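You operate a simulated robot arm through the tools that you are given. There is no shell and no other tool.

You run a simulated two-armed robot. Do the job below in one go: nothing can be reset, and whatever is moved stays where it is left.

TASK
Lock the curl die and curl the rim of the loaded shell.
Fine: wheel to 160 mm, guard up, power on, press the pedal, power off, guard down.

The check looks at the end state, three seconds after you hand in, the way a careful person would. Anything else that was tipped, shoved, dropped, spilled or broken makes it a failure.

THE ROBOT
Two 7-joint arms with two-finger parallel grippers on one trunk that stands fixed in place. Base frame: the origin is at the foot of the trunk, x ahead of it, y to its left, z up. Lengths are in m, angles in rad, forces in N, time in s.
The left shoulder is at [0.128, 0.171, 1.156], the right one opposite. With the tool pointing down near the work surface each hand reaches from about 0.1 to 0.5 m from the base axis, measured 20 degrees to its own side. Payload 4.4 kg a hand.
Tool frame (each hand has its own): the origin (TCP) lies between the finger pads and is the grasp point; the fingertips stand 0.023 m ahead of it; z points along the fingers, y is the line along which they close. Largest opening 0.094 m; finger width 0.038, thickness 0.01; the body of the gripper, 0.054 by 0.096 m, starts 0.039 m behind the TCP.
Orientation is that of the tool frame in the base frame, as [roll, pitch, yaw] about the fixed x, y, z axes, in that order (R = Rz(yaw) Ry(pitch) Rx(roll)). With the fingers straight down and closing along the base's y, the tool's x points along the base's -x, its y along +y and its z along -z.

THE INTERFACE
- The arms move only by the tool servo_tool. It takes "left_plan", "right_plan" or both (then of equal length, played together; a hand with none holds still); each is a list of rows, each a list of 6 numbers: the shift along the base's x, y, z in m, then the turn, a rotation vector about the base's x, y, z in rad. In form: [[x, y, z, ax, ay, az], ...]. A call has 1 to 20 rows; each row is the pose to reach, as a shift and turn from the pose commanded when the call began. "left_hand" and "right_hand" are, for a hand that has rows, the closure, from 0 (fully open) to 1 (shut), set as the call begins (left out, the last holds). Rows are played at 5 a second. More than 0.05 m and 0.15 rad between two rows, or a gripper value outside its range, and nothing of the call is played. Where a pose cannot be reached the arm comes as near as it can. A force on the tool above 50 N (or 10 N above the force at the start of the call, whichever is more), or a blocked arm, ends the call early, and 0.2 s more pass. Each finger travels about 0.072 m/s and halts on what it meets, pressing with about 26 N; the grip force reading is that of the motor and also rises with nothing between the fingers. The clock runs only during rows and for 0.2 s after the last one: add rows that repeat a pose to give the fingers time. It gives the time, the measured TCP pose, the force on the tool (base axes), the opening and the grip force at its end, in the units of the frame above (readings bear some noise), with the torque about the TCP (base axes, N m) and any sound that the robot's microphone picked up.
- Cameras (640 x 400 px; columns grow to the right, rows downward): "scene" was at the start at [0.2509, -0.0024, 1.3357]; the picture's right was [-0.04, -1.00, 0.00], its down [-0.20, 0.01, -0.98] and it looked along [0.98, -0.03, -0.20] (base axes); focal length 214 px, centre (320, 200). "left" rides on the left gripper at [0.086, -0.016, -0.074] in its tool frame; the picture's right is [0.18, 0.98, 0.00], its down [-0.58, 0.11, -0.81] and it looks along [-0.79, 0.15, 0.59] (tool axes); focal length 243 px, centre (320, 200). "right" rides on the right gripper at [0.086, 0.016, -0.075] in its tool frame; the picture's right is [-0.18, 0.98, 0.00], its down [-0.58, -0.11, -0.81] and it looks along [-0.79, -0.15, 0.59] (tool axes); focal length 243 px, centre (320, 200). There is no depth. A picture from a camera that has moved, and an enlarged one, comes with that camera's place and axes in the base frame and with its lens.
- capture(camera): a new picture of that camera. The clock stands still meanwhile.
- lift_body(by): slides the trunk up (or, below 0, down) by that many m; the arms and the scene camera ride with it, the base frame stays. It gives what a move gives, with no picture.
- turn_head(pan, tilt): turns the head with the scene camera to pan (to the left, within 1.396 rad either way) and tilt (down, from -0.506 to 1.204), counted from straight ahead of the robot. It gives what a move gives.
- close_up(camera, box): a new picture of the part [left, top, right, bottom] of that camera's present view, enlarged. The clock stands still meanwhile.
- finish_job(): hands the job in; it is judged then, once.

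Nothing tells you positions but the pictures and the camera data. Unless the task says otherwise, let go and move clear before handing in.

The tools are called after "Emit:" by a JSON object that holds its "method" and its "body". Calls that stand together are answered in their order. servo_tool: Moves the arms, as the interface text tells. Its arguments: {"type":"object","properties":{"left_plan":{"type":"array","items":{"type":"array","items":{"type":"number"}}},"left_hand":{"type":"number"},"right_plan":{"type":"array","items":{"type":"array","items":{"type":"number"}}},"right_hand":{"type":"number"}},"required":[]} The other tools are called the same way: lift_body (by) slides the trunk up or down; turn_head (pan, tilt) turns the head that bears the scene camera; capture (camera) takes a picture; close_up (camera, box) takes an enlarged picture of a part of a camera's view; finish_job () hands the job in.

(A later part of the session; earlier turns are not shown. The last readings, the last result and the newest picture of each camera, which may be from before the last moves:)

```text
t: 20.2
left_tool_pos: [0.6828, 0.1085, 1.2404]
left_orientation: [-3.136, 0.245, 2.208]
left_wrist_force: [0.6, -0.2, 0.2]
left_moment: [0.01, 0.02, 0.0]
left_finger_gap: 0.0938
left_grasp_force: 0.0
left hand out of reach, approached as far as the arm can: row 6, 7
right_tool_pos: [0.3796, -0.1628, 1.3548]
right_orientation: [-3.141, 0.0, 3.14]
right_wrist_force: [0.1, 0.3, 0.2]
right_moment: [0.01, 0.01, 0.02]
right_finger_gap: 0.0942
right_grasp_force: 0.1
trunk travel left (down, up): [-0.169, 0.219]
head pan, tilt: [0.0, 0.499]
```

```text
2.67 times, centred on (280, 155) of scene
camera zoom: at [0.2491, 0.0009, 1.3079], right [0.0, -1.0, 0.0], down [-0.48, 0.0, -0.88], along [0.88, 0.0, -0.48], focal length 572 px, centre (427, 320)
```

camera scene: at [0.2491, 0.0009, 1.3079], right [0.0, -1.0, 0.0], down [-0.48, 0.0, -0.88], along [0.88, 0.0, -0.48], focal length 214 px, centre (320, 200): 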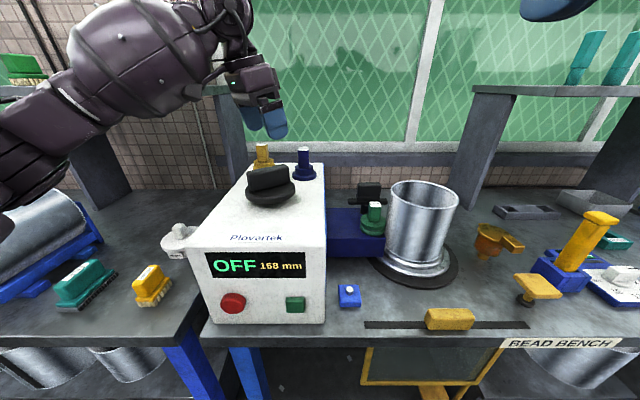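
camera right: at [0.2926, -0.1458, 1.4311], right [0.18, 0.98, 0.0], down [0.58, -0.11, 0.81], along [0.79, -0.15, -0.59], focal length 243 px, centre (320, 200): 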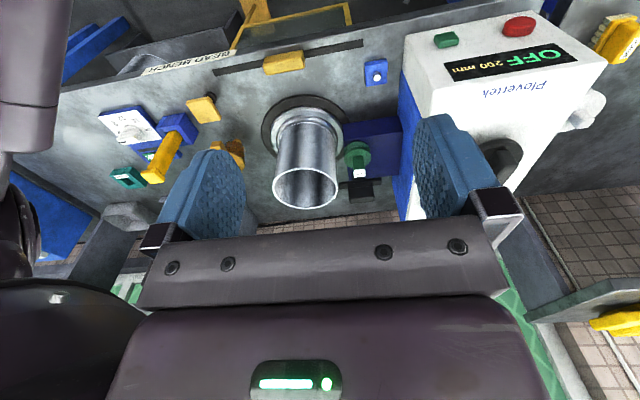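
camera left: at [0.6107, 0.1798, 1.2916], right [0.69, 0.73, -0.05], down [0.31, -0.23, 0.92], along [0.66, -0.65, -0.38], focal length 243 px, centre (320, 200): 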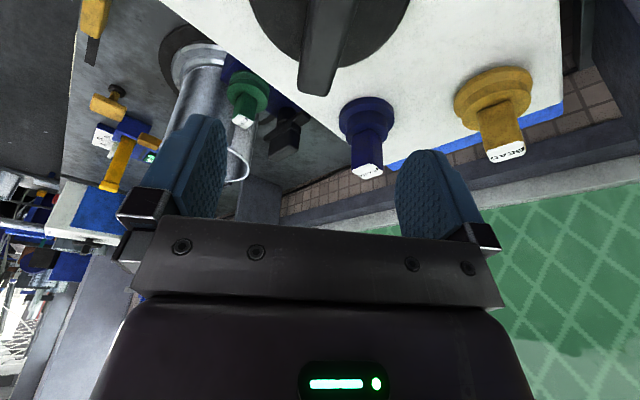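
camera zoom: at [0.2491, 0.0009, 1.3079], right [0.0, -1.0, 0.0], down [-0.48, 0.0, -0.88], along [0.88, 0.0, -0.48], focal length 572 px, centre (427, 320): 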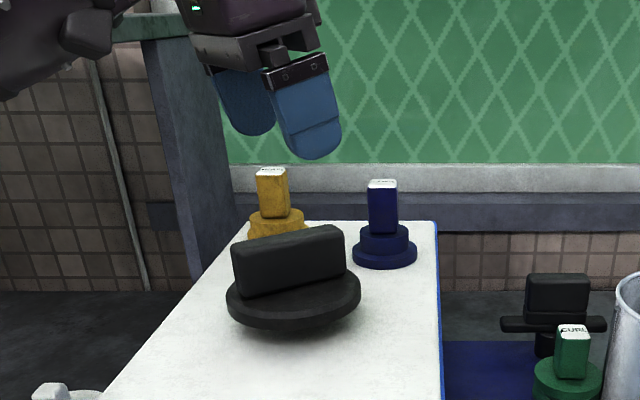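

The left wrist stops at about -54° of yaw here. Only about 0.2 rad remains, so I'll nudge the handle with closed fingers instead, pushing its near-left end forward. First I'll turn the hand straight and close the fingers.

Emit:
{"method": "servo_tool", "body": {"left_plan": [[-0.02, 0.005, 0, 0, 0, 0.14], [-0.04, 0.01, 0, 0, 0, 0.28], [-0.06, 0.015, 0, 0, 0, 0.42], [-0.08, 0.02, 0, 0, 0, 0.56], [-0.085, 0.025, 0, 0, 0, 0.7], [-0.085, 0.03, 0, 0, 0, 0.82], [-0.085, 0.03, 0, 0, 0, 0.93], [-0.085, 0.03, 0, 0, 0, 0.93]], "left_hand": 1.0}}

Emit:
{"method": "capture", "body": {"camera": "left"}}

Emit:
{"method": "close_up", "body": {"camera": "scene", "box": [160, 80, 400, 230]}}

```text
t: 22.1
left_tool_pos: [0.5993, 0.1398, 1.2401]
left_orientation: [-3.136, 0.244, 3.141]
left_wrist_force: [0.1, -0.4, -0.5]
left_moment: [-0.01, 0.01, 0.02]
left_finger_gap: 0.0001
left_grasp_force: 26.4
right_tool_pos: [0.3784, -0.1625, 1.3558]
right_orientation: [-3.142, 0.001, -3.141]
right_wrist_force: [0.0, 0.3, -1.1]
right_moment: [0.02, 0.02, -0.02]
right_finger_gap: 0.094
right_grasp_force: 0.0
trunk travel left (down, up): [-0.169, 0.219]
head pan, tilt: [0.0, 0.499]
```

```text
taken
camera left: at [0.4981, 0.1227, 1.2924], right [-0.18, 0.98, -0.05], down [0.37, 0.11, 0.92], along [0.91, 0.14, -0.38], focal length 243 px, centre (320, 200)
```

left: 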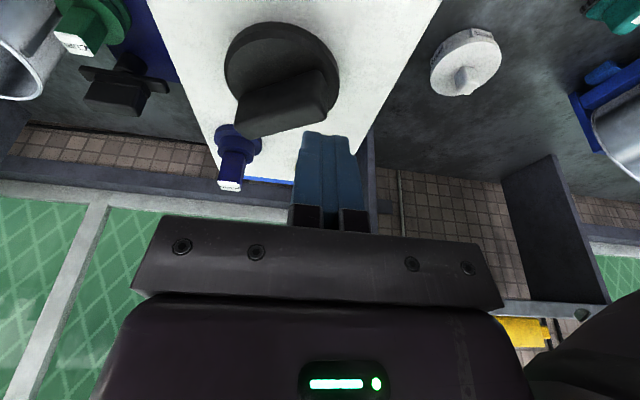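

```text
2.67 times, centred on (280, 155) of scene
camera zoom: at [0.2487, 0.001, 1.308], right [0.0, -1.0, 0.0], down [-0.48, 0.0, -0.88], along [0.88, 0.0, -0.48], focal length 572 px, centre (427, 320)
```

zoom: 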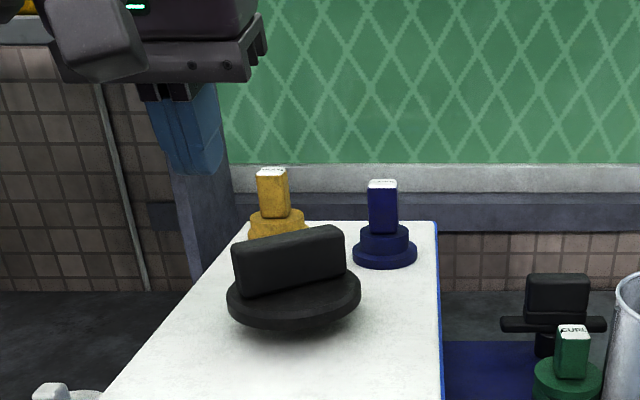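

I'll lower the closed fingers in front of the handle's near-left end, then push forward slowly.

Emit:
{"method": "servo_tool", "body": {"left_plan": [[-0.005, 0.0, -0.04, 0, 0, 0], [-0.005, 0.0, -0.075, 0, 0, 0], [-0.005, 0.0, -0.093, 0, 0, 0], [0.005, 0.0, -0.093, 0, 0, 0], [0.01, 0.0, -0.093, 0, 0, 0], [0.015, 0.0, -0.093, 0, 0, 0], [0.02, 0.0, -0.093, 0, 0, 0], [0.02, 0.0, -0.093, 0, 0, 0]]}}

Emit:
{"method": "close_up", "body": {"camera": "scene", "box": [200, 120, 360, 220]}}

Emit:
{"method": "close_up", "body": {"camera": "scene", "box": [190, 220, 340, 330]}}

```text
t: 23.9
left_tool_pos: [0.619, 0.1378, 1.1479]
left_orientation: [-3.138, 0.244, 3.139]
left_wrist_force: [0.4, 0.3, -0.3]
left_moment: [-0.02, 0.01, -0.01]
left_finger_gap: 0.0
left_grasp_force: 26.0
right_tool_pos: [0.3784, -0.1627, 1.3558]
right_orientation: [-3.142, -0.001, -3.141]
right_wrist_force: [-0.6, 0.0, 0.5]
right_moment: [0.02, -0.01, 0.01]
right_finger_gap: 0.0939
right_grasp_force: 0.0
trunk travel left (down, up): [-0.169, 0.219]
head pan, tilt: [0.0, 0.499]
```

```text
4.00 times, centred on (280, 170) of scene
camera zoom: at [0.2487, 0.0009, 1.308], right [0.0, -1.0, 0.0], down [-0.48, 0.0, -0.88], along [0.88, 0.0, -0.48], focal length 858 px, centre (480, 320)
```

zoom: 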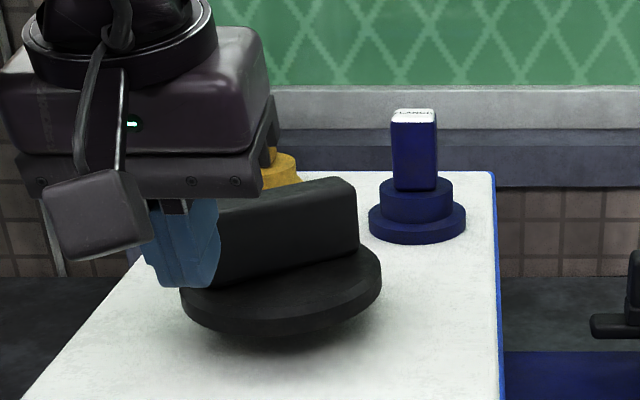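

```text
3.64 times, centred on (265, 275) of scene
camera zoom: at [0.2487, 0.0009, 1.308], right [0.0, -1.0, 0.0], down [-0.48, 0.0, -0.88], along [0.88, 0.0, -0.48], focal length 780 px, centre (520, -73)
```

zoom: 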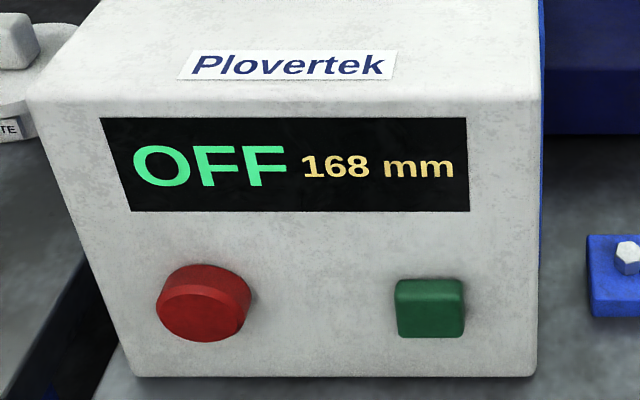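

The fingertips are now in front of the handle's left end. I'll push forward in small steps and watch the force and the display.

Emit:
{"method": "servo_tool", "body": {"left_plan": [[0.003, 0, 0, 0, 0, 0], [0.006, 0, 0, 0, 0, 0], [0.009, 0, 0, 0, 0, 0], [0.012, 0, 0, 0, 0, 0], [0.012, 0, 0, 0, 0, 0]]}}

Emit:
{"method": "close_up", "body": {"camera": "scene", "box": [190, 220, 340, 330]}}

```text
t: 25.1
left_tool_pos: [0.6306, 0.1411, 1.1485]
left_orientation: [-3.135, 0.245, 3.139]
left_wrist_force: [-17.5, 17.6, 4.3]
left_moment: [0.34, 0.21, 0.49]
left_finger_gap: 0.0003
left_grasp_force: 26.2
right_tool_pos: [0.3767, -0.1609, 1.357]
right_orientation: [-3.14, 0.001, -3.142]
right_wrist_force: [-0.1, -0.1, 0.2]
right_moment: [0.03, 0.0, 0.01]
right_finger_gap: 0.0941
right_grasp_force: 0.1
trunk travel left (down, up): [-0.169, 0.219]
head pan, tilt: [0.0, 0.499]
```

```text
3.64 times, centred on (265, 275) of scene
camera zoom: at [0.2463, 0.0029, 1.3086], right [0.0, -1.0, 0.0], down [-0.48, 0.0, -0.88], along [0.88, 0.0, -0.48], focal length 780 px, centre (520, -73)
```

zoom: 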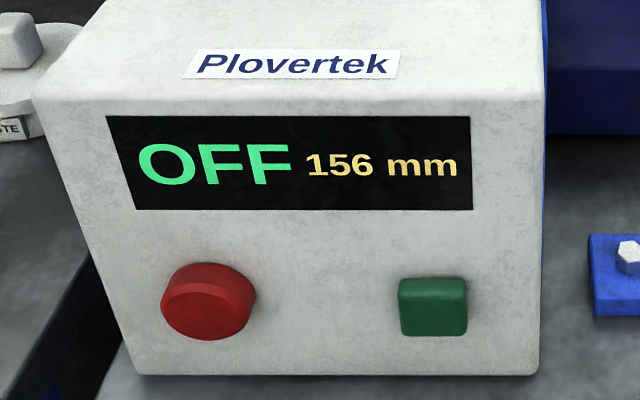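

It overshot slightly to 156 mm. I'll back off, move to the handle's right end, and nudge it forward gently to bring the reading back up to 160.

Emit:
{"method": "servo_tool", "body": {"left_plan": [[-0.026, 0, 0, 0, 0, 0], [-0.026, -0.03, 0, 0, 0, 0], [-0.026, -0.062, 0, 0, 0, 0], [-0.015, -0.062, 0, 0, 0, 0], [-0.005, -0.062, 0, 0, 0, 0], [-0.005, -0.062, 0, 0, 0, 0]]}}

Emit:
{"method": "close_up", "body": {"camera": "scene", "box": [190, 120, 350, 320]}}

```text
t: 26.4
left_tool_pos: [0.627, 0.0771, 1.1481]
left_orientation: [-3.135, 0.245, 3.138]
left_wrist_force: [-0.4, -0.1, 0.6]
left_moment: [0.01, 0.03, 0.0]
left_finger_gap: 0.0
left_grasp_force: 26.3
right_tool_pos: [0.3789, -0.1629, 1.3552]
right_orientation: [-3.141, 0.001, -3.14]
right_wrist_force: [0.4, 0.6, 0.2]
right_moment: [0.02, -0.01, -0.01]
right_finger_gap: 0.0941
right_grasp_force: 0.0
trunk travel left (down, up): [-0.169, 0.219]
head pan, tilt: [0.0, 0.499]
```

```text
2.00 times, centred on (270, 220) of scene
camera zoom: at [0.2485, 0.0009, 1.3081], right [0.0, -1.0, 0.0], down [-0.48, 0.0, -0.88], along [0.88, 0.0, -0.48], focal length 429 px, centre (420, 160)
```

zoom: 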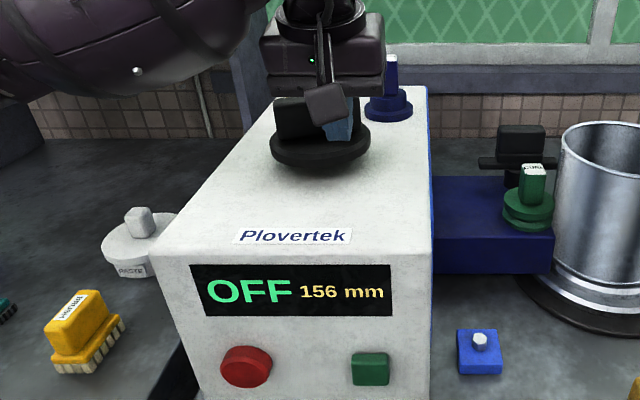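

It reads 156 mm and the fingers are in front of the handle's right end. I'll push in 2 mm steps.

Emit:
{"method": "servo_tool", "body": {"left_plan": [[0.002, 0, 0, 0, 0, 0], [0.004, 0, 0, 0, 0, 0], [0.006, 0, 0, 0, 0, 0], [0.006, 0, 0, 0, 0, 0]]}}

Emit:
{"method": "close_up", "body": {"camera": "scene", "box": [190, 220, 340, 330]}}

```text
t: 27.4
left_tool_pos: [0.6324, 0.0765, 1.1474]
left_orientation: [-3.136, 0.245, 3.139]
left_wrist_force: [0.4, 0.1, 0.6]
left_moment: [0.01, -0.04, 0.01]
left_finger_gap: 0.0001
left_grasp_force: 25.9
right_tool_pos: [0.3788, -0.1621, 1.3554]
right_orientation: [-3.141, 0.001, -3.141]
right_wrist_force: [0.4, 0.5, 0.2]
right_moment: [0.03, 0.0, 0.04]
right_finger_gap: 0.094
right_grasp_force: 0.1
trunk travel left (down, up): [-0.169, 0.219]
head pan, tilt: [0.0, 0.499]
```

```text
3.64 times, centred on (265, 275) of scene
camera zoom: at [0.2487, 0.0009, 1.308], right [0.0, -1.0, 0.0], down [-0.48, 0.0, -0.88], along [0.88, 0.0, -0.48], focal length 780 px, centre (520, -73)
```

zoom: 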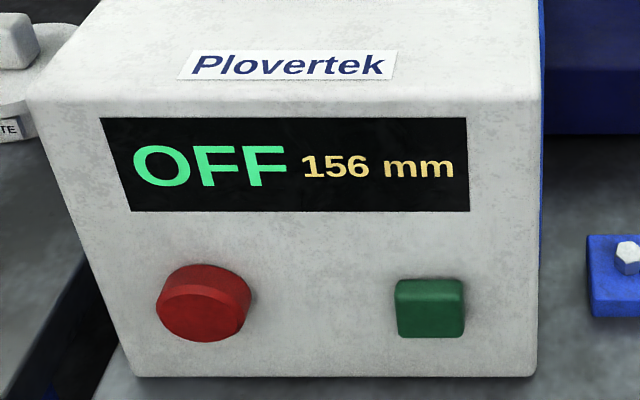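

No contact yet. I'll keep pushing forward.

Emit:
{"method": "servo_tool", "body": {"left_plan": [[0.002, 0, 0, 0, 0, 0], [0.004, 0, 0, 0, 0, 0], [0.004, 0, 0, 0, 0, 0]]}}

Emit:
{"method": "close_up", "body": {"camera": "scene", "box": [190, 220, 340, 330]}}

```text
t: 28.2
left_tool_pos: [0.6358, 0.075, 1.1469]
left_orientation: [-3.136, 0.245, 3.138]
left_wrist_force: [-0.1, -0.2, -0.3]
left_moment: [0.03, 0.03, 0.0]
left_finger_gap: 0.0001
left_grasp_force: 26.3
right_tool_pos: [0.3787, -0.1621, 1.3551]
right_orientation: [3.141, 0.0, -3.14]
right_wrist_force: [0.6, -0.3, -0.8]
right_moment: [0.01, 0.01, -0.02]
right_finger_gap: 0.094
right_grasp_force: 0.0
trunk travel left (down, up): [-0.169, 0.219]
head pan, tilt: [0.0, 0.499]
```

```text
3.64 times, centred on (265, 275) of scene
camera zoom: at [0.2487, 0.0009, 1.308], right [0.0, -1.0, 0.0], down [-0.48, 0.0, -0.88], along [0.88, 0.0, -0.48], focal length 780 px, centre (520, -73)
```

zoom: 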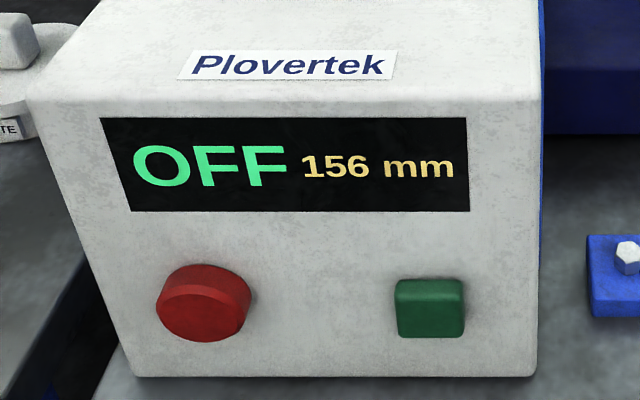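

There's still no contact. I'll go on in small steps.

Emit:
{"method": "servo_tool", "body": {"left_plan": [[0.002, 0, 0, 0, 0, 0], [0.004, 0, 0, 0, 0, 0], [0.004, 0, 0, 0, 0, 0]]}}

Emit:
{"method": "close_up", "body": {"camera": "scene", "box": [190, 120, 350, 320]}}

```text
t: 29.1
left_tool_pos: [0.6403, 0.0773, 1.148]
left_orientation: [-3.136, 0.246, 3.139]
left_wrist_force: [-1.1, 0.1, 0.1]
left_moment: [0.0, 0.01, 0.0]
left_finger_gap: 0.0001
left_grasp_force: 25.1
right_tool_pos: [0.3796, -0.1621, 1.3552]
right_orientation: [-3.141, 0.002, -3.141]
right_wrist_force: [0.0, 0.5, -1.1]
right_moment: [0.03, 0.0, -0.01]
right_finger_gap: 0.0941
right_grasp_force: 0.1
trunk travel left (down, up): [-0.169, 0.219]
head pan, tilt: [0.0, 0.499]
```

```text
2.00 times, centred on (270, 220) of scene
camera zoom: at [0.2488, 0.0009, 1.308], right [0.0, -1.0, 0.0], down [-0.48, 0.0, -0.88], along [0.88, 0.0, -0.48], focal length 429 px, centre (420, 160)
```

zoom: 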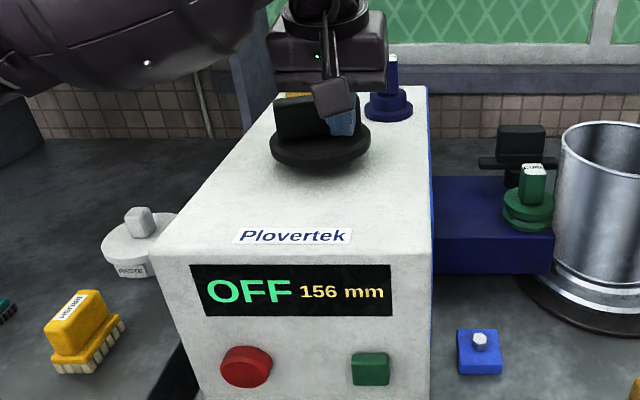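

Emit:
{"method": "servo_tool", "body": {"left_plan": [[0.002, 0, 0, 0, 0, 0], [0.004, 0, 0, 0, 0, 0], [0.004, 0, 0, 0, 0, 0]]}}

Emit:
{"method": "close_up", "body": {"camera": "scene", "box": [190, 120, 350, 320]}}

```text
t: 29.9
left_tool_pos: [0.6442, 0.0766, 1.1467]
left_orientation: [-3.137, 0.245, 3.137]
left_wrist_force: [-0.6, 0.6, 0.4]
left_moment: [0.02, 0.02, 0.02]
left_finger_gap: 0.0002
left_grasp_force: 25.7
right_tool_pos: [0.3787, -0.1622, 1.356]
right_orientation: [3.141, 0.0, 3.142]
right_wrist_force: [-0.7, -0.2, 0.1]
right_moment: [0.01, -0.01, 0.02]
right_finger_gap: 0.0937
right_grasp_force: 0.0
trunk travel left (down, up): [-0.169, 0.219]
head pan, tilt: [0.0, 0.499]
```

```text
2.00 times, centred on (270, 220) of scene
camera zoom: at [0.2488, 0.0009, 1.308], right [0.0, -1.0, 0.0], down [-0.48, 0.0, -0.88], along [0.88, 0.0, -0.48], focal length 429 px, centre (420, 160)
```

zoom: 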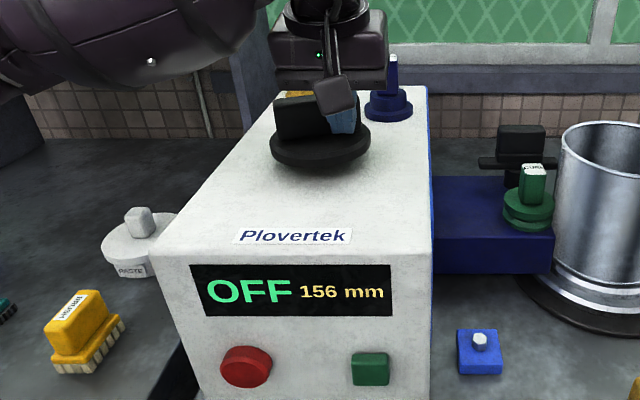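

Emit:
{"method": "servo_tool", "body": {"left_plan": [[0.002, 0, 0, 0, 0, 0], [0.004, 0, 0, 0, 0, 0], [0.004, 0, 0, 0, 0, 0]]}}

Emit:
{"method": "close_up", "body": {"camera": "scene", "box": [190, 120, 350, 320]}}

```text
t: 30.6
left_tool_pos: [0.6491, 0.0764, 1.1474]
left_orientation: [-3.136, 0.245, 3.137]
left_wrist_force: [-0.7, 0.4, 0.5]
left_moment: [0.02, 0.03, -0.03]
left_finger_gap: 0.0001
left_grasp_force: 26.4
right_tool_pos: [0.3794, -0.1634, 1.3553]
right_orientation: [-3.141, 0.001, -3.141]
right_wrist_force: [0.2, 0.3, 0.4]
right_moment: [0.01, 0.02, -0.03]
right_finger_gap: 0.0937
right_grasp_force: 0.1
trunk travel left (down, up): [-0.169, 0.219]
head pan, tilt: [0.0, 0.499]
```

```text
2.00 times, centred on (270, 220) of scene
camera zoom: at [0.2487, 0.0009, 1.308], right [0.0, -1.0, 0.0], down [-0.48, 0.0, -0.88], along [0.88, 0.0, -0.48], focal length 429 px, centre (420, 160)
```

zoom: 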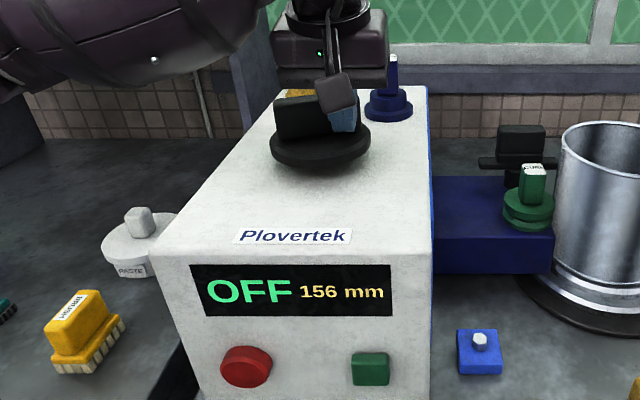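

Still no contact. The finger is close to the handle now, so I'll continue.

Emit:
{"method": "servo_tool", "body": {"left_plan": [[0.002, 0, 0, 0, 0, 0], [0.004, 0, 0, 0, 0, 0], [0.004, 0, 0, 0, 0, 0]]}}

Emit:
{"method": "close_up", "body": {"camera": "scene", "box": [190, 120, 350, 320]}}

```text
t: 31.4
left_tool_pos: [0.6517, 0.0751, 1.1467]
left_orientation: [-3.139, 0.246, 3.137]
left_wrist_force: [-9.8, 1.4, -2.3]
left_moment: [-0.01, 0.2, 0.09]
left_finger_gap: 0.0001
left_grasp_force: 26.1
right_tool_pos: [0.3789, -0.163, 1.3561]
right_orientation: [-3.141, 0.0, 3.14]
right_wrist_force: [0.6, 1.0, -0.6]
right_moment: [0.02, -0.02, 0.01]
right_finger_gap: 0.0939
right_grasp_force: 0.1
trunk travel left (down, up): [-0.169, 0.219]
head pan, tilt: [0.0, 0.499]
```

```text
2.00 times, centred on (270, 220) of scene
camera zoom: at [0.248, 0.0011, 1.3081], right [0.0, -1.0, 0.0], down [-0.48, 0.0, -0.88], along [0.88, 0.0, -0.48], focal length 429 px, centre (420, 160)
```

zoom: 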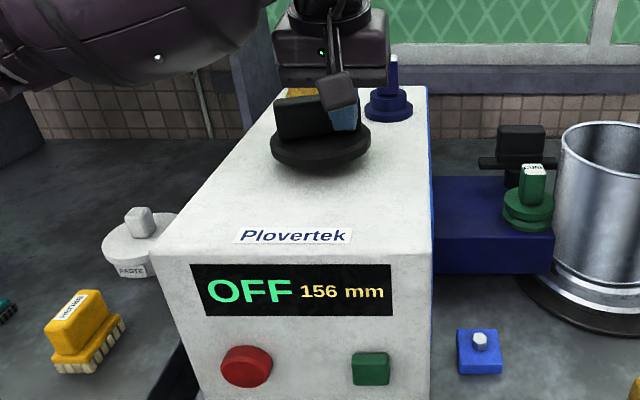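

Contact has begun at about 10 N. From here I'll move in 1 mm steps.

Emit:
{"method": "servo_tool", "body": {"left_plan": [[0.001, 0, 0, 0, 0, 0], [0.002, 0, 0, 0, 0, 0], [0.002, 0, 0, 0, 0, 0]]}}

Emit:
{"method": "close_up", "body": {"camera": "scene", "box": [190, 120, 350, 320]}}

```text
t: 32.2
left_tool_pos: [0.6543, 0.0759, 1.147]
left_orientation: [-3.139, 0.245, 3.138]
left_wrist_force: [-8.4, -4.5, -5.7]
left_moment: [-0.16, 0.28, -0.04]
left_finger_gap: 0.0004
left_grasp_force: 26.4
right_tool_pos: [0.3782, -0.1641, 1.3548]
right_orientation: [3.141, 0.0, -3.142]
right_wrist_force: [-0.9, 0.0, 0.1]
right_moment: [0.05, 0.0, -0.03]
right_finger_gap: 0.0941
right_grasp_force: 0.0
trunk travel left (down, up): [-0.169, 0.219]
head pan, tilt: [0.0, 0.499]
```

```text
2.00 times, centred on (270, 220) of scene
camera zoom: at [0.2484, 0.0005, 1.308], right [0.0, -1.0, 0.0], down [-0.48, 0.0, -0.88], along [0.88, 0.0, -0.48], focal length 429 px, centre (420, 160)
```

zoom: 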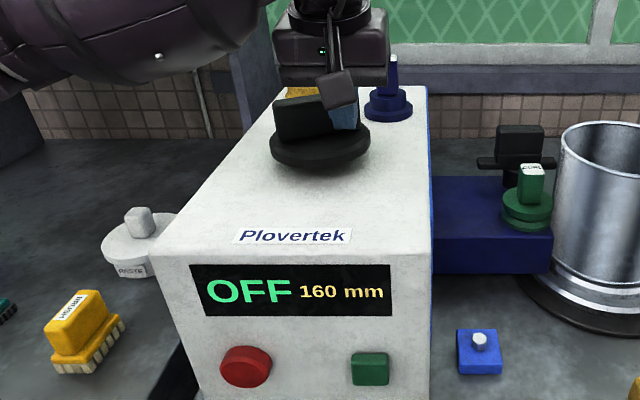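

The display shows 160 mm. I'll nudge about 1 mm more to get clear of the step boundary, then back away and check it holds.

Emit:
{"method": "servo_tool", "body": {"left_plan": [[0.001, 0, 0, 0, 0, 0], [0.001, 0, 0, 0, 0, 0]]}}

Emit:
{"method": "close_up", "body": {"camera": "scene", "box": [190, 220, 340, 330]}}

Emit:
{"method": "servo_tool", "body": {"left_plan": [[-0.02, 0, 0, 0, 0, 0], [-0.04, 0, 0.02, 0, 0, 0], [-0.06, 0, 0.05, 0, 0, 0], [-0.09, 0, 0.08, 0, 0, 0], [-0.12, 0.0, 0.1, 0, 0, 0], [-0.12, 0.0, 0.1, 0, 0, 0]]}}

Emit:
{"method": "capture", "body": {"camera": "scene"}}

Emit:
{"method": "close_up", "body": {"camera": "scene", "box": [220, 130, 340, 205]}}

Emit:
{"method": "close_up", "body": {"camera": "scene", "box": [190, 220, 340, 330]}}

```text
t: 32.9
left_tool_pos: [0.6554, 0.0762, 1.1477]
left_orientation: [-3.139, 0.244, 3.138]
left_wrist_force: [-7.2, -5.5, -6.1]
left_moment: [-0.17, 0.28, -0.1]
left_finger_gap: 0.0001
left_grasp_force: 25.6
right_tool_pos: [0.3789, -0.1633, 1.3557]
right_orientation: [-3.141, 0.0, 3.141]
right_wrist_force: [0.2, 0.0, 0.1]
right_moment: [-0.02, -0.01, 0.0]
right_finger_gap: 0.0938
right_grasp_force: 0.2
trunk travel left (down, up): [-0.169, 0.219]
head pan, tilt: [0.0, 0.499]
```

```text
3.64 times, centred on (265, 275) of scene
camera zoom: at [0.2484, 0.0002, 1.308], right [0.0, -1.0, 0.0], down [-0.48, 0.0, -0.88], along [0.88, 0.0, -0.48], focal length 780 px, centre (520, -73)
```

zoom: 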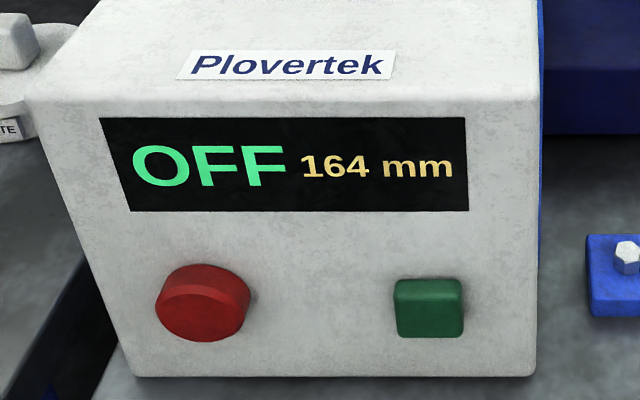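

```text
t: 34.2
left_tool_pos: [0.5337, 0.0775, 1.2484]
left_orientation: [-3.136, 0.244, 3.137]
left_wrist_force: [-0.2, -0.1, 0.2]
left_moment: [-0.01, -0.01, -0.01]
left_finger_gap: 0.0
left_grasp_force: 26.1
right_tool_pos: [0.3805, -0.1619, 1.3556]
right_orientation: [-3.141, -0.002, -3.141]
right_wrist_force: [-0.4, -0.7, 0.7]
right_moment: [0.01, -0.01, 0.0]
right_finger_gap: 0.0944
right_grasp_force: 0.0
trunk travel left (down, up): [-0.169, 0.219]
head pan, tilt: [0.0, 0.499]
```

```text
taken
camera scene: at [0.2494, 0.001, 1.3077], right [0.0, -1.0, 0.0], down [-0.48, 0.0, -0.88], along [0.88, 0.0, -0.48], focal length 214 px, centre (320, 200)
```

scene: 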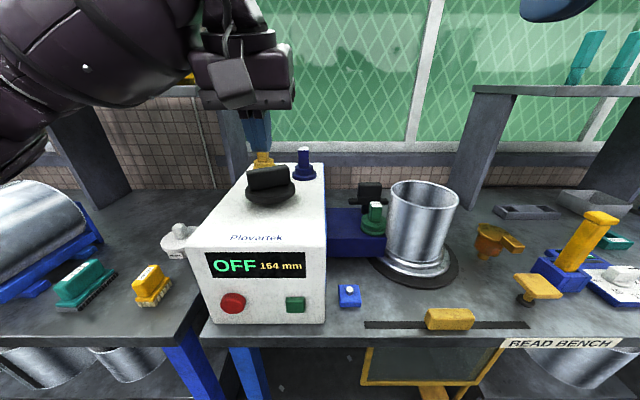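

```text
5.33 times, centred on (280, 168) of scene
camera zoom: at [0.2494, 0.001, 1.3077], right [0.0, -1.0, 0.0], down [-0.48, 0.0, -0.88], along [0.88, 0.0, -0.48], focal length 1144 px, centre (533, 373)
```

zoom: 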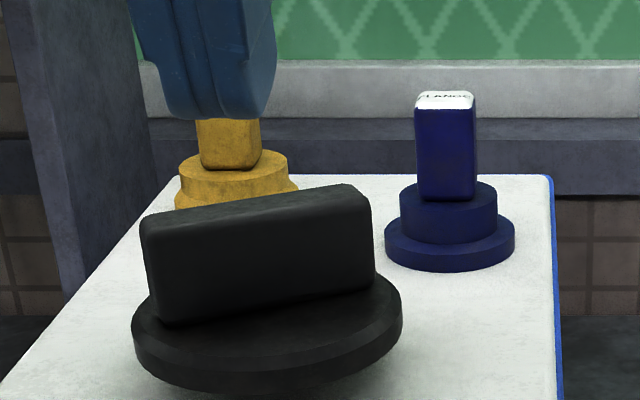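

```text
3.64 times, centred on (265, 275) of scene
camera zoom: at [0.2494, 0.001, 1.3077], right [0.0, -1.0, 0.0], down [-0.48, 0.0, -0.88], along [0.88, 0.0, -0.48], focal length 780 px, centre (520, -73)
```

zoom: 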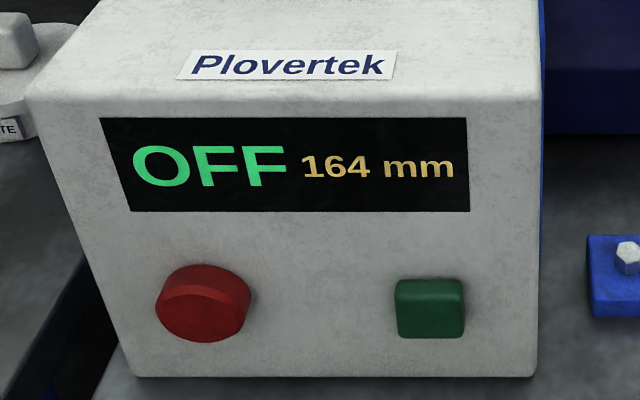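

It stepped on to 164 mm. I'll return to the handle's left end and nudge it forward by about 1 mm at a time.

Emit:
{"method": "servo_tool", "body": {"left_plan": [[0.02, 0.03, 0, 0, 0, 0], [0.05, 0.062, -0.02, 0, 0, 0], [0.06, 0.062, -0.06, 0, 0, 0], [0.065, 0.062, -0.1, 0, 0, 0], [0.075, 0.062, -0.1, 0, 0, 0], [0.085, 0.062, -0.1, 0, 0, 0], [0.085, 0.062, -0.1, 0, 0, 0]]}}

Emit:
{"method": "close_up", "body": {"camera": "scene", "box": [190, 120, 350, 320]}}

```text
t: 35.9
left_tool_pos: [0.6214, 0.1374, 1.148]
left_orientation: [-3.135, 0.245, 3.138]
left_wrist_force: [-0.3, -0.5, 0.7]
left_moment: [0.03, -0.01, 0.02]
left_finger_gap: 0.0
left_grasp_force: 25.6
right_tool_pos: [0.379, -0.1627, 1.3563]
right_orientation: [-3.141, 0.001, 3.142]
right_wrist_force: [-0.3, 0.3, 0.6]
right_moment: [0.01, -0.01, 0.01]
right_finger_gap: 0.0937
right_grasp_force: 0.1
trunk travel left (down, up): [-0.169, 0.219]
head pan, tilt: [0.0, 0.499]
```

```text
2.00 times, centred on (270, 220) of scene
camera zoom: at [0.2485, 0.0008, 1.3081], right [0.0, -1.0, 0.0], down [-0.48, 0.0, -0.88], along [0.88, 0.0, -0.48], focal length 429 px, centre (420, 160)
```

zoom: 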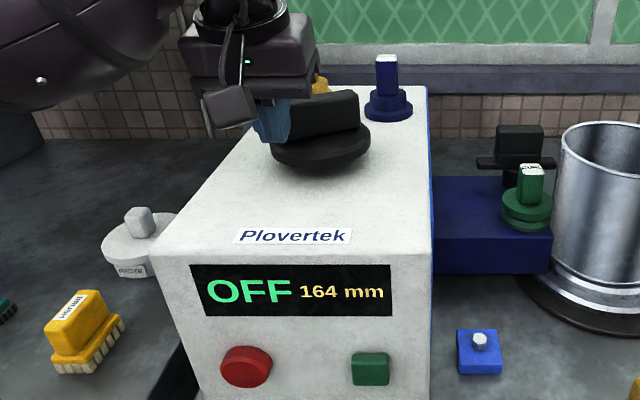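

Emit:
{"method": "servo_tool", "body": {"left_plan": [[0.001, 0, 0, 0, 0, 0], [0.002, 0, 0, 0, 0, 0], [0.002, 0, 0, 0, 0, 0]]}}

Emit:
{"method": "close_up", "body": {"camera": "scene", "box": [190, 220, 340, 330]}}

```text
t: 36.6
left_tool_pos: [0.6224, 0.1368, 1.1479]
left_orientation: [-3.136, 0.245, 3.139]
left_wrist_force: [0.8, -1.2, -0.4]
left_moment: [0.02, 0.01, 0.02]
left_finger_gap: 0.0001
left_grasp_force: 26.2
right_tool_pos: [0.3799, -0.1622, 1.3549]
right_orientation: [-3.14, 0.0, -3.141]
right_wrist_force: [-1.0, -0.2, -0.1]
right_moment: [0.03, 0.02, -0.05]
right_finger_gap: 0.0941
right_grasp_force: 0.1
trunk travel left (down, up): [-0.169, 0.219]
head pan, tilt: [0.0, 0.499]
```

```text
3.64 times, centred on (265, 275) of scene
camera zoom: at [0.2488, 0.0009, 1.308], right [0.0, -1.0, 0.0], down [-0.48, 0.0, -0.88], along [0.88, 0.0, -0.48], focal length 780 px, centre (520, -73)
```

zoom: 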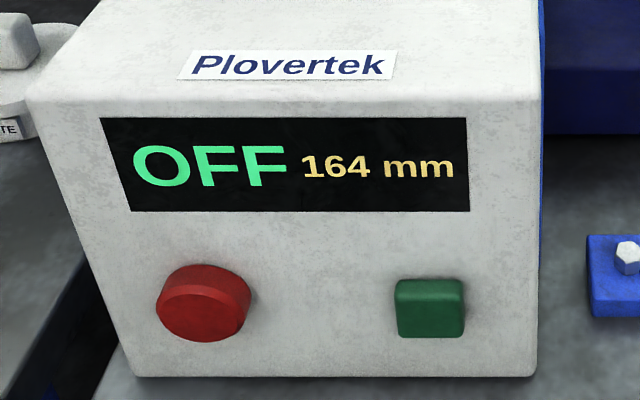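

No contact yet, so I'll move another 2 mm in fine steps.

Emit:
{"method": "servo_tool", "body": {"left_plan": [[0.001, 0, 0, 0, 0, 0], [0.002, 0, 0, 0, 0, 0], [0.002, 0, 0, 0, 0, 0]]}}

Emit:
{"method": "close_up", "body": {"camera": "scene", "box": [190, 220, 340, 330]}}

```text
t: 37.5
left_tool_pos: [0.6249, 0.1377, 1.1478]
left_orientation: [-3.136, 0.246, 3.139]
left_wrist_force: [0.1, 0.0, -1.2]
left_moment: [0.02, -0.01, 0.01]
left_finger_gap: 0.0002
left_grasp_force: 25.5
right_tool_pos: [0.3791, -0.1623, 1.3554]
right_orientation: [3.14, 0.0, 3.141]
right_wrist_force: [-0.5, -0.7, -0.6]
right_moment: [0.04, -0.01, -0.01]
right_finger_gap: 0.0942
right_grasp_force: 0.1
trunk travel left (down, up): [-0.169, 0.219]
head pan, tilt: [0.0, 0.499]
```

```text
3.64 times, centred on (265, 275) of scene
camera zoom: at [0.2487, 0.0009, 1.308], right [0.0, -1.0, 0.0], down [-0.48, 0.0, -0.88], along [0.88, 0.0, -0.48], focal length 780 px, centre (520, -73)
```

zoom: 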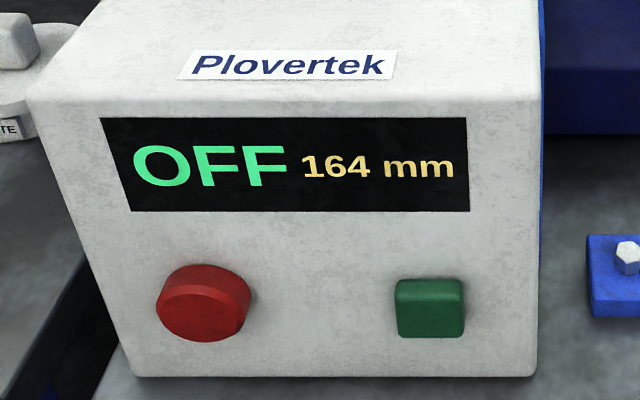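

Emit:
{"method": "servo_tool", "body": {"left_plan": [[0.001, 0, 0, 0, 0, 0], [0.0015, 0, 0, 0, 0, 0], [0.0015, 0, 0, 0, 0, 0]]}}

Emit:
{"method": "close_up", "body": {"camera": "scene", "box": [190, 220, 340, 330]}}

```text
t: 38.2
left_tool_pos: [0.6242, 0.1377, 1.1482]
left_orientation: [-3.14, 0.244, 3.139]
left_wrist_force: [-7.6, 2.4, -1.9]
left_moment: [0.06, 0.14, 0.13]
left_finger_gap: 0.0
left_grasp_force: 26.0
right_tool_pos: [0.3775, -0.162, 1.3559]
right_orientation: [3.142, -0.002, 3.14]
right_wrist_force: [-1.1, 0.6, -0.5]
right_moment: [-0.02, 0.01, -0.03]
right_finger_gap: 0.0942
right_grasp_force: 0.1
trunk travel left (down, up): [-0.169, 0.219]
head pan, tilt: [0.0, 0.499]
```

```text
3.64 times, centred on (265, 275) of scene
camera zoom: at [0.2478, 0.0012, 1.3082], right [0.0, -1.0, 0.0], down [-0.48, 0.0, -0.88], along [0.88, 0.0, -0.48], focal length 780 px, centre (520, -73)
```

zoom: 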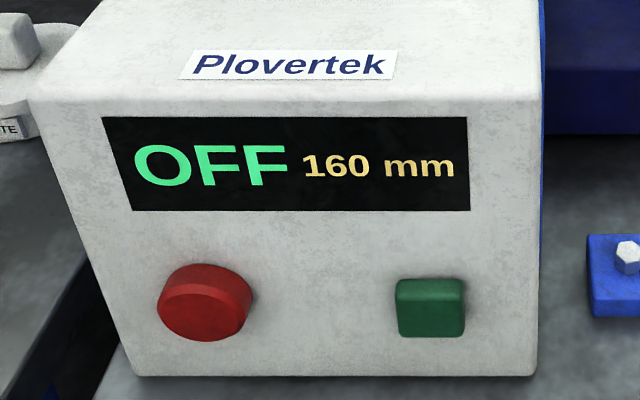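

It reads 160 mm again. I'll nudge 0.6 mm further to move away from the 164 boundary, and check before backing off.

Emit:
{"method": "servo_tool", "body": {"left_plan": [[0.0006, 0, 0, 0, 0, 0]]}}

Emit:
{"method": "close_up", "body": {"camera": "scene", "box": [190, 220, 340, 330]}}

```text
t: 38.6
left_tool_pos: [0.6263, 0.1381, 1.148]
left_orientation: [-3.139, 0.243, 3.138]
left_wrist_force: [-12.6, 7.3, -2.4]
left_moment: [0.15, 0.25, 0.22]
left_finger_gap: 0.0001
left_grasp_force: 25.8
right_tool_pos: [0.3771, -0.1619, 1.3561]
right_orientation: [3.141, -0.001, 3.141]
right_wrist_force: [0.3, -0.7, 0.4]
right_moment: [-0.02, -0.01, 0.03]
right_finger_gap: 0.0939
right_grasp_force: 0.2
trunk travel left (down, up): [-0.169, 0.219]
head pan, tilt: [0.0, 0.499]
```

```text
3.64 times, centred on (265, 275) of scene
camera zoom: at [0.2475, 0.0018, 1.3083], right [0.0, -1.0, 0.0], down [-0.48, 0.0, -0.88], along [0.88, 0.0, -0.48], focal length 780 px, centre (520, -73)
```

zoom: 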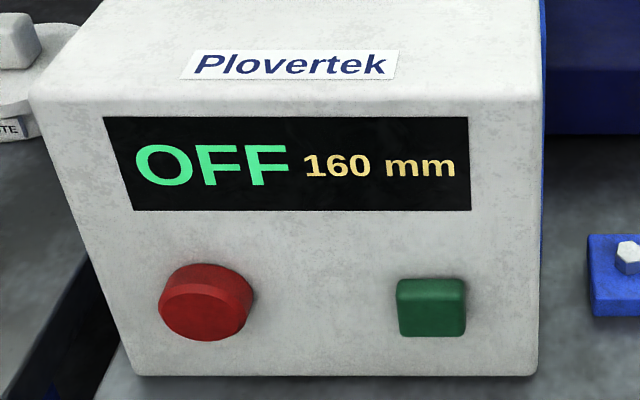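

It's holding at 160 mm. I'll back straight off the handle and up, then check again.

Emit:
{"method": "servo_tool", "body": {"left_plan": [[-0.02, 0, 0, 0, 0, 0], [-0.04, 0, 0.02, 0, 0, 0], [-0.06, 0, 0.05, 0, 0, 0], [-0.09, 0, 0.08, 0, 0, 0], [-0.12, 0.0, 0.11, 0, 0, 0], [-0.15, 0.01, 0.14, 0, 0, 0], [-0.15, 0.01, 0.14, 0, 0, 0]]}}

Emit:
{"method": "capture", "body": {"camera": "scene"}}

Emit:
{"method": "close_up", "body": {"camera": "scene", "box": [190, 220, 340, 330]}}

Emit:
{"method": "close_up", "body": {"camera": "scene", "box": [320, 160, 480, 260]}}

```text
t: 40.2
left_tool_pos: [0.4769, 0.147, 1.2864]
left_orientation: [-3.137, 0.242, 3.138]
left_wrist_force: [-1.0, 0.2, -0.7]
left_moment: [-0.01, 0.04, 0.01]
left_finger_gap: 0.0
left_grasp_force: 26.1
right_tool_pos: [0.3806, -0.1638, 1.3542]
right_orientation: [-3.141, -0.004, -3.141]
right_wrist_force: [0.4, -1.1, 0.3]
right_moment: [-0.02, 0.01, 0.01]
right_finger_gap: 0.094
right_grasp_force: 0.0
trunk travel left (down, up): [-0.169, 0.219]
head pan, tilt: [0.0, 0.499]
```

```text
taken
camera scene: at [0.2501, 0.001, 1.3074], right [0.0, -1.0, 0.0], down [-0.48, 0.0, -0.88], along [0.88, 0.0, -0.48], focal length 214 px, centre (320, 200)
```

scene: 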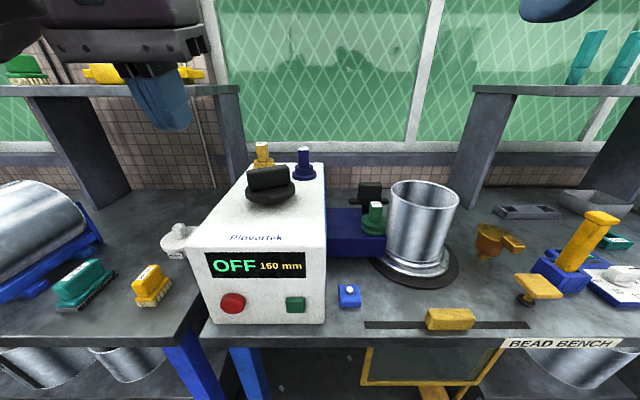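

```text
3.64 times, centred on (265, 275) of scene
camera zoom: at [0.2501, 0.001, 1.3074], right [0.0, -1.0, 0.0], down [-0.48, 0.0, -0.88], along [0.88, 0.0, -0.48], focal length 780 px, centre (520, -73)
```

zoom: 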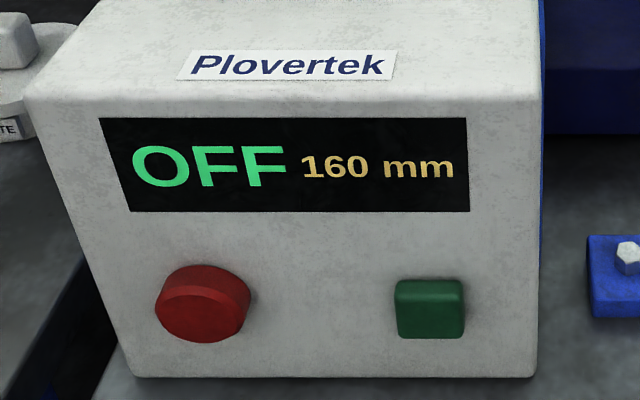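

```text
4.00 times, centred on (400, 210) of scene
camera zoom: at [0.2501, 0.001, 1.3074], right [0.0, -1.0, 0.0], down [-0.48, 0.0, -0.88], along [0.88, 0.0, -0.48], focal length 858 px, centre (0, 160)
```

zoom: 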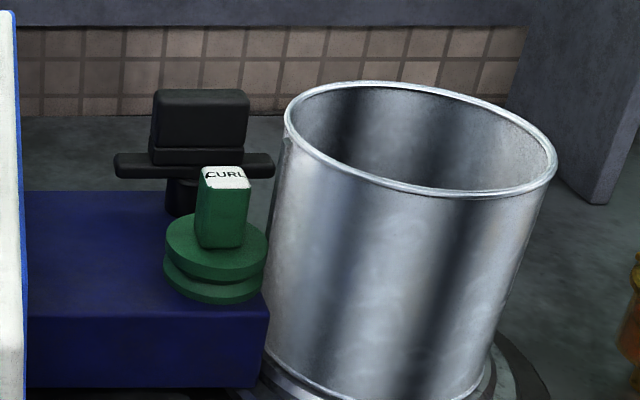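

The wheel is set at 160 mm, which also matches the shell's roughly 160 mm diameter. Now for the die lock: I'll look at the T-handle closely with both cameras.

Emit:
{"method": "close_up", "body": {"camera": "right", "box": [310, 120, 410, 210]}}

Emit:
{"method": "close_up", "body": {"camera": "scene", "box": [335, 170, 415, 260]}}

Emit:
{"method": "close_up", "body": {"camera": "left", "box": [0, 0, 300, 200]}}

```text
4.44 times, centred on (360, 165) of right
camera zoom: at [0.2948, -0.1458, 1.4301], right [0.18, 0.98, 0.0], down [0.58, -0.11, 0.8], along [0.79, -0.15, -0.59], focal length 1078 px, centre (142, 356)
```

zoom: 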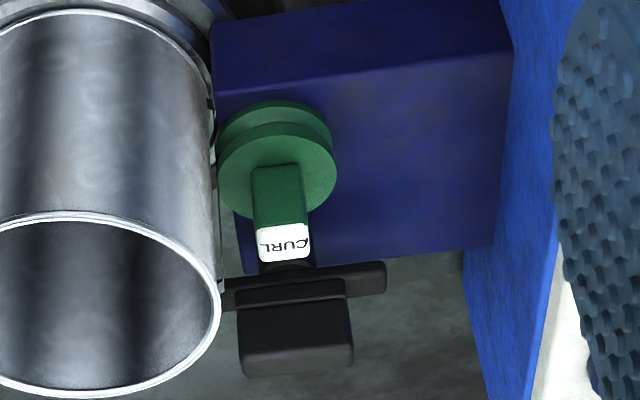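

```text
4.44 times, centred on (375, 215) of scene
camera zoom: at [0.2501, 0.001, 1.3074], right [0.0, -1.0, 0.0], down [-0.48, 0.0, -0.88], along [0.88, 0.0, -0.48], focal length 953 px, centre (76, 133)
```

zoom: 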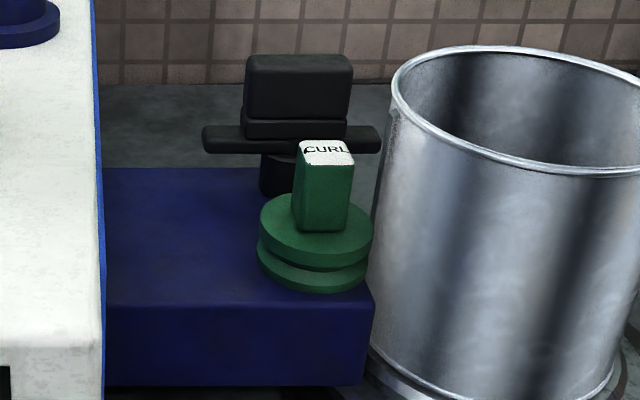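

```text
2.00 times, centred on (150, 100) of left
camera zoom: at [0.3744, 0.1311, 1.339], right [-0.17, 0.98, -0.05], down [0.37, 0.11, 0.92], along [0.91, 0.14, -0.38], focal length 485 px, centre (660, 400)
```

zoom: 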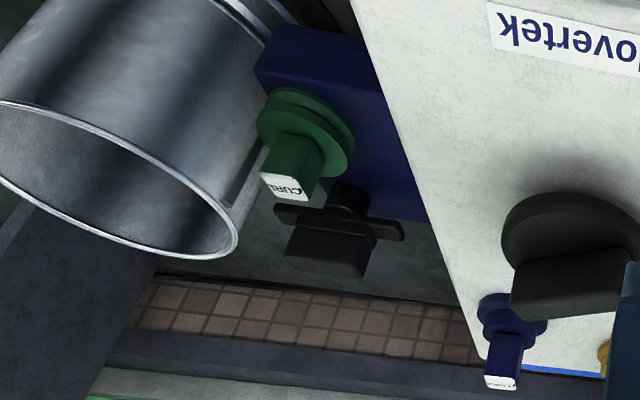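

The blue arm and die moved about 20 mm towards the shell as the wheel went to 160, so the T-handle's axis is now near (0.83, -0.15). I'll turn it counter-clockwise, away from the shell. The plan is to close the right gripper on its block at about -45°, which will square it up, and then finish the turn. First I'll park the left hand and tilt the right.

Emit:
{"method": "servo_tool", "body": {"left_plan": [[-0.02, 0.02, 0.02, 0, 0.1, 0], [-0.04, 0.04, 0.03, 0, 0.2, 0], [-0.06, 0.07, 0.04, 0, 0.24, 0], [-0.08, 0.09, 0.05, 0, 0.24, 0], [-0.09, 0.11, 0.06, 0, 0.24, 0], [-0.09, 0.12, 0.06, 0, 0.24, 0], [-0.09, 0.12, 0.06, 0, 0.24, 0]], "right_plan": [[0.02, 0, 0, 0, -0.13, 0], [0.04, 0, 0, 0, -0.26, 0], [0.06, 0, 0, 0, -0.39, 0], [0.09, 0, 0, 0, -0.52, 0], [0.12, 0, 0, 0, -0.65, 0], [0.14, 0, 0, 0, -0.785, 0], [0.14, 0, 0, 0, -0.785, 0]], "right_hand": 0.0}}

Emit:
{"method": "servo_tool", "body": {"right_plan": [[0.03, 0.01, -0.01, 0, 0, -0.13], [0.06, 0.02, -0.02, 0, 0, -0.26], [0.09, 0.03, -0.03, 0, 0, -0.39], [0.12, 0.04, -0.04, 0, 0, -0.52], [0.15, 0.05, -0.06, 0, 0, -0.65], [0.18, 0.06, -0.08, 0, 0, -0.785], [0.2, 0.06, -0.1, 0, 0, -0.785], [0.2, 0.06, -0.1, 0, 0, -0.785]]}}

Emit:
{"method": "capture", "body": {"camera": "scene"}}

```text
t: 41.9
left_tool_pos: [0.3862, 0.269, 1.3469]
left_orientation: [-3.138, 0.006, 3.138]
left_wrist_force: [-0.2, -0.3, -0.4]
left_moment: [-0.01, 0.03, -0.01]
left_finger_gap: 0.0
left_grasp_force: 25.8
right_tool_pos: [0.5192, -0.1614, 1.3561]
right_orientation: [3.141, 0.786, 3.141]
right_wrist_force: [-0.8, 0.0, 0.3]
right_moment: [0.01, -0.03, -0.02]
right_finger_gap: 0.0941
right_grasp_force: 0.2
trunk travel left (down, up): [-0.169, 0.219]
head pan, tilt: [0.0, 0.499]
```

```text
t: 43.6
left_tool_pos: [0.3859, 0.2706, 1.347]
left_orientation: [-3.135, 0.007, 3.14]
left_wrist_force: [-0.6, -0.6, -0.4]
left_moment: [0.0, -0.01, -0.03]
left_finger_gap: 0.0
left_grasp_force: 26.2
right_tool_pos: [0.7196, -0.1024, 1.2563]
right_orientation: [3.139, 0.785, 2.353]
right_wrist_force: [0.1, 1.0, 0.6]
right_moment: [-0.02, 0.02, 0.0]
right_finger_gap: 0.0939
right_grasp_force: 0.1
trunk travel left (down, up): [-0.169, 0.219]
head pan, tilt: [0.0, 0.499]
```

```text
taken
camera scene: at [0.2483, 0.0013, 1.3082], right [0.0, -1.0, 0.0], down [-0.48, 0.0, -0.88], along [0.88, 0.0, -0.48], focal length 214 px, centre (320, 200)
```

scene: 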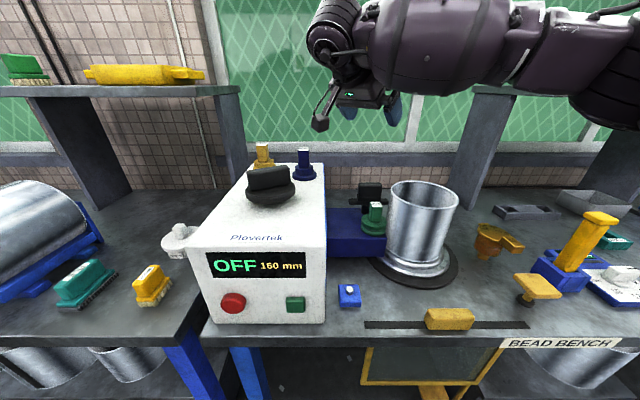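

That pose is reachable. I'll move towards the T-handle in stages, checking that the arm clears the shell.

Emit:
{"method": "servo_tool", "body": {"right_plan": [[0.03, -0.01, -0.02, 0, 0, 0], [0.06, -0.02, -0.05, 0, 0, 0], [0.085, -0.035, -0.08, 0, 0, 0], [0.105, -0.045, -0.11, 0, 0, 0], [0.105, -0.045, -0.11, 0, 0, 0]]}}

Emit:
{"method": "capture", "body": {"camera": "scene"}}

Emit:
{"method": "close_up", "body": {"camera": "scene", "box": [300, 100, 480, 240]}}

Emit:
{"method": "capture", "body": {"camera": "left"}}

```text
t: 44.9
left_tool_pos: [0.3853, 0.2683, 1.3464]
left_orientation: [-3.135, 0.007, 3.138]
left_wrist_force: [-0.9, -0.4, 0.3]
left_moment: [-0.01, 0.01, -0.03]
left_finger_gap: 0.0004
left_grasp_force: 26.2
right_tool_pos: [0.8258, -0.1467, 1.1441]
right_orientation: [3.14, 0.785, 2.357]
right_wrist_force: [0.2, 0.2, 0.0]
right_moment: [0.03, 0.0, 0.02]
right_finger_gap: 0.0938
right_grasp_force: 0.2
trunk travel left (down, up): [-0.169, 0.219]
head pan, tilt: [0.0, 0.499]
```

```text
taken
camera scene: at [0.2479, 0.0009, 1.3084], right [0.0, -1.0, 0.0], down [-0.48, 0.0, -0.88], along [0.88, 0.0, -0.48], focal length 214 px, centre (320, 200)
```

scene: 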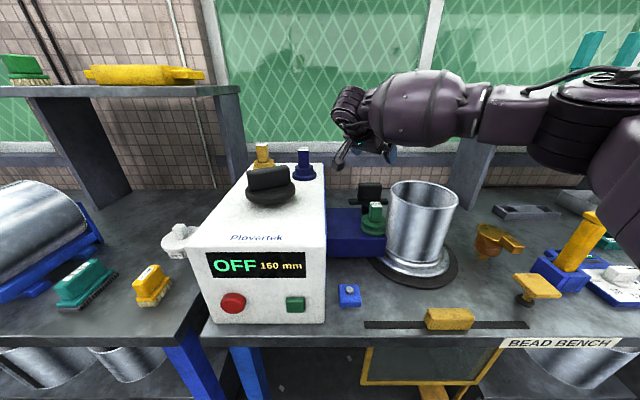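

```text
2.86 times, centred on (390, 170) of scene
camera zoom: at [0.2479, 0.0009, 1.3084], right [0.0, -1.0, 0.0], down [-0.48, 0.0, -0.88], along [0.88, 0.0, -0.48], focal length 613 px, centre (120, 286)
```

zoom: 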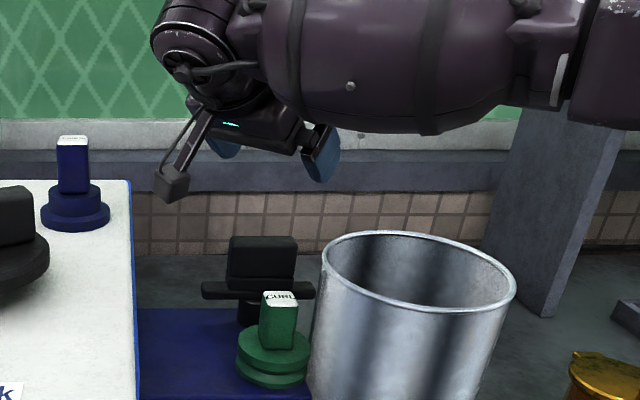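

```text
taken
camera left: at [0.2989, 0.2529, 1.4221], right [-0.18, 0.98, -0.01], down [0.58, 0.11, 0.81], along [0.8, 0.14, -0.59], focal length 243 px, centre (320, 200)
```

left: 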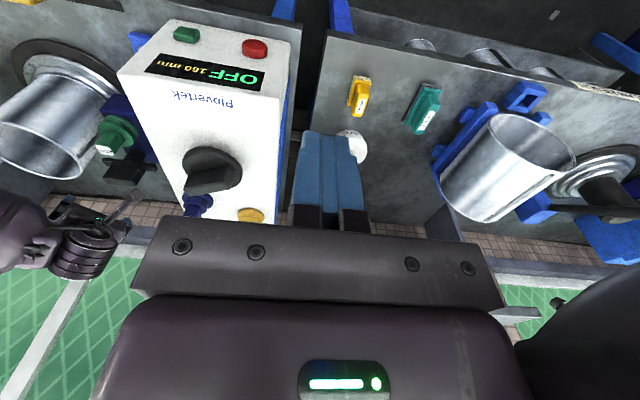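

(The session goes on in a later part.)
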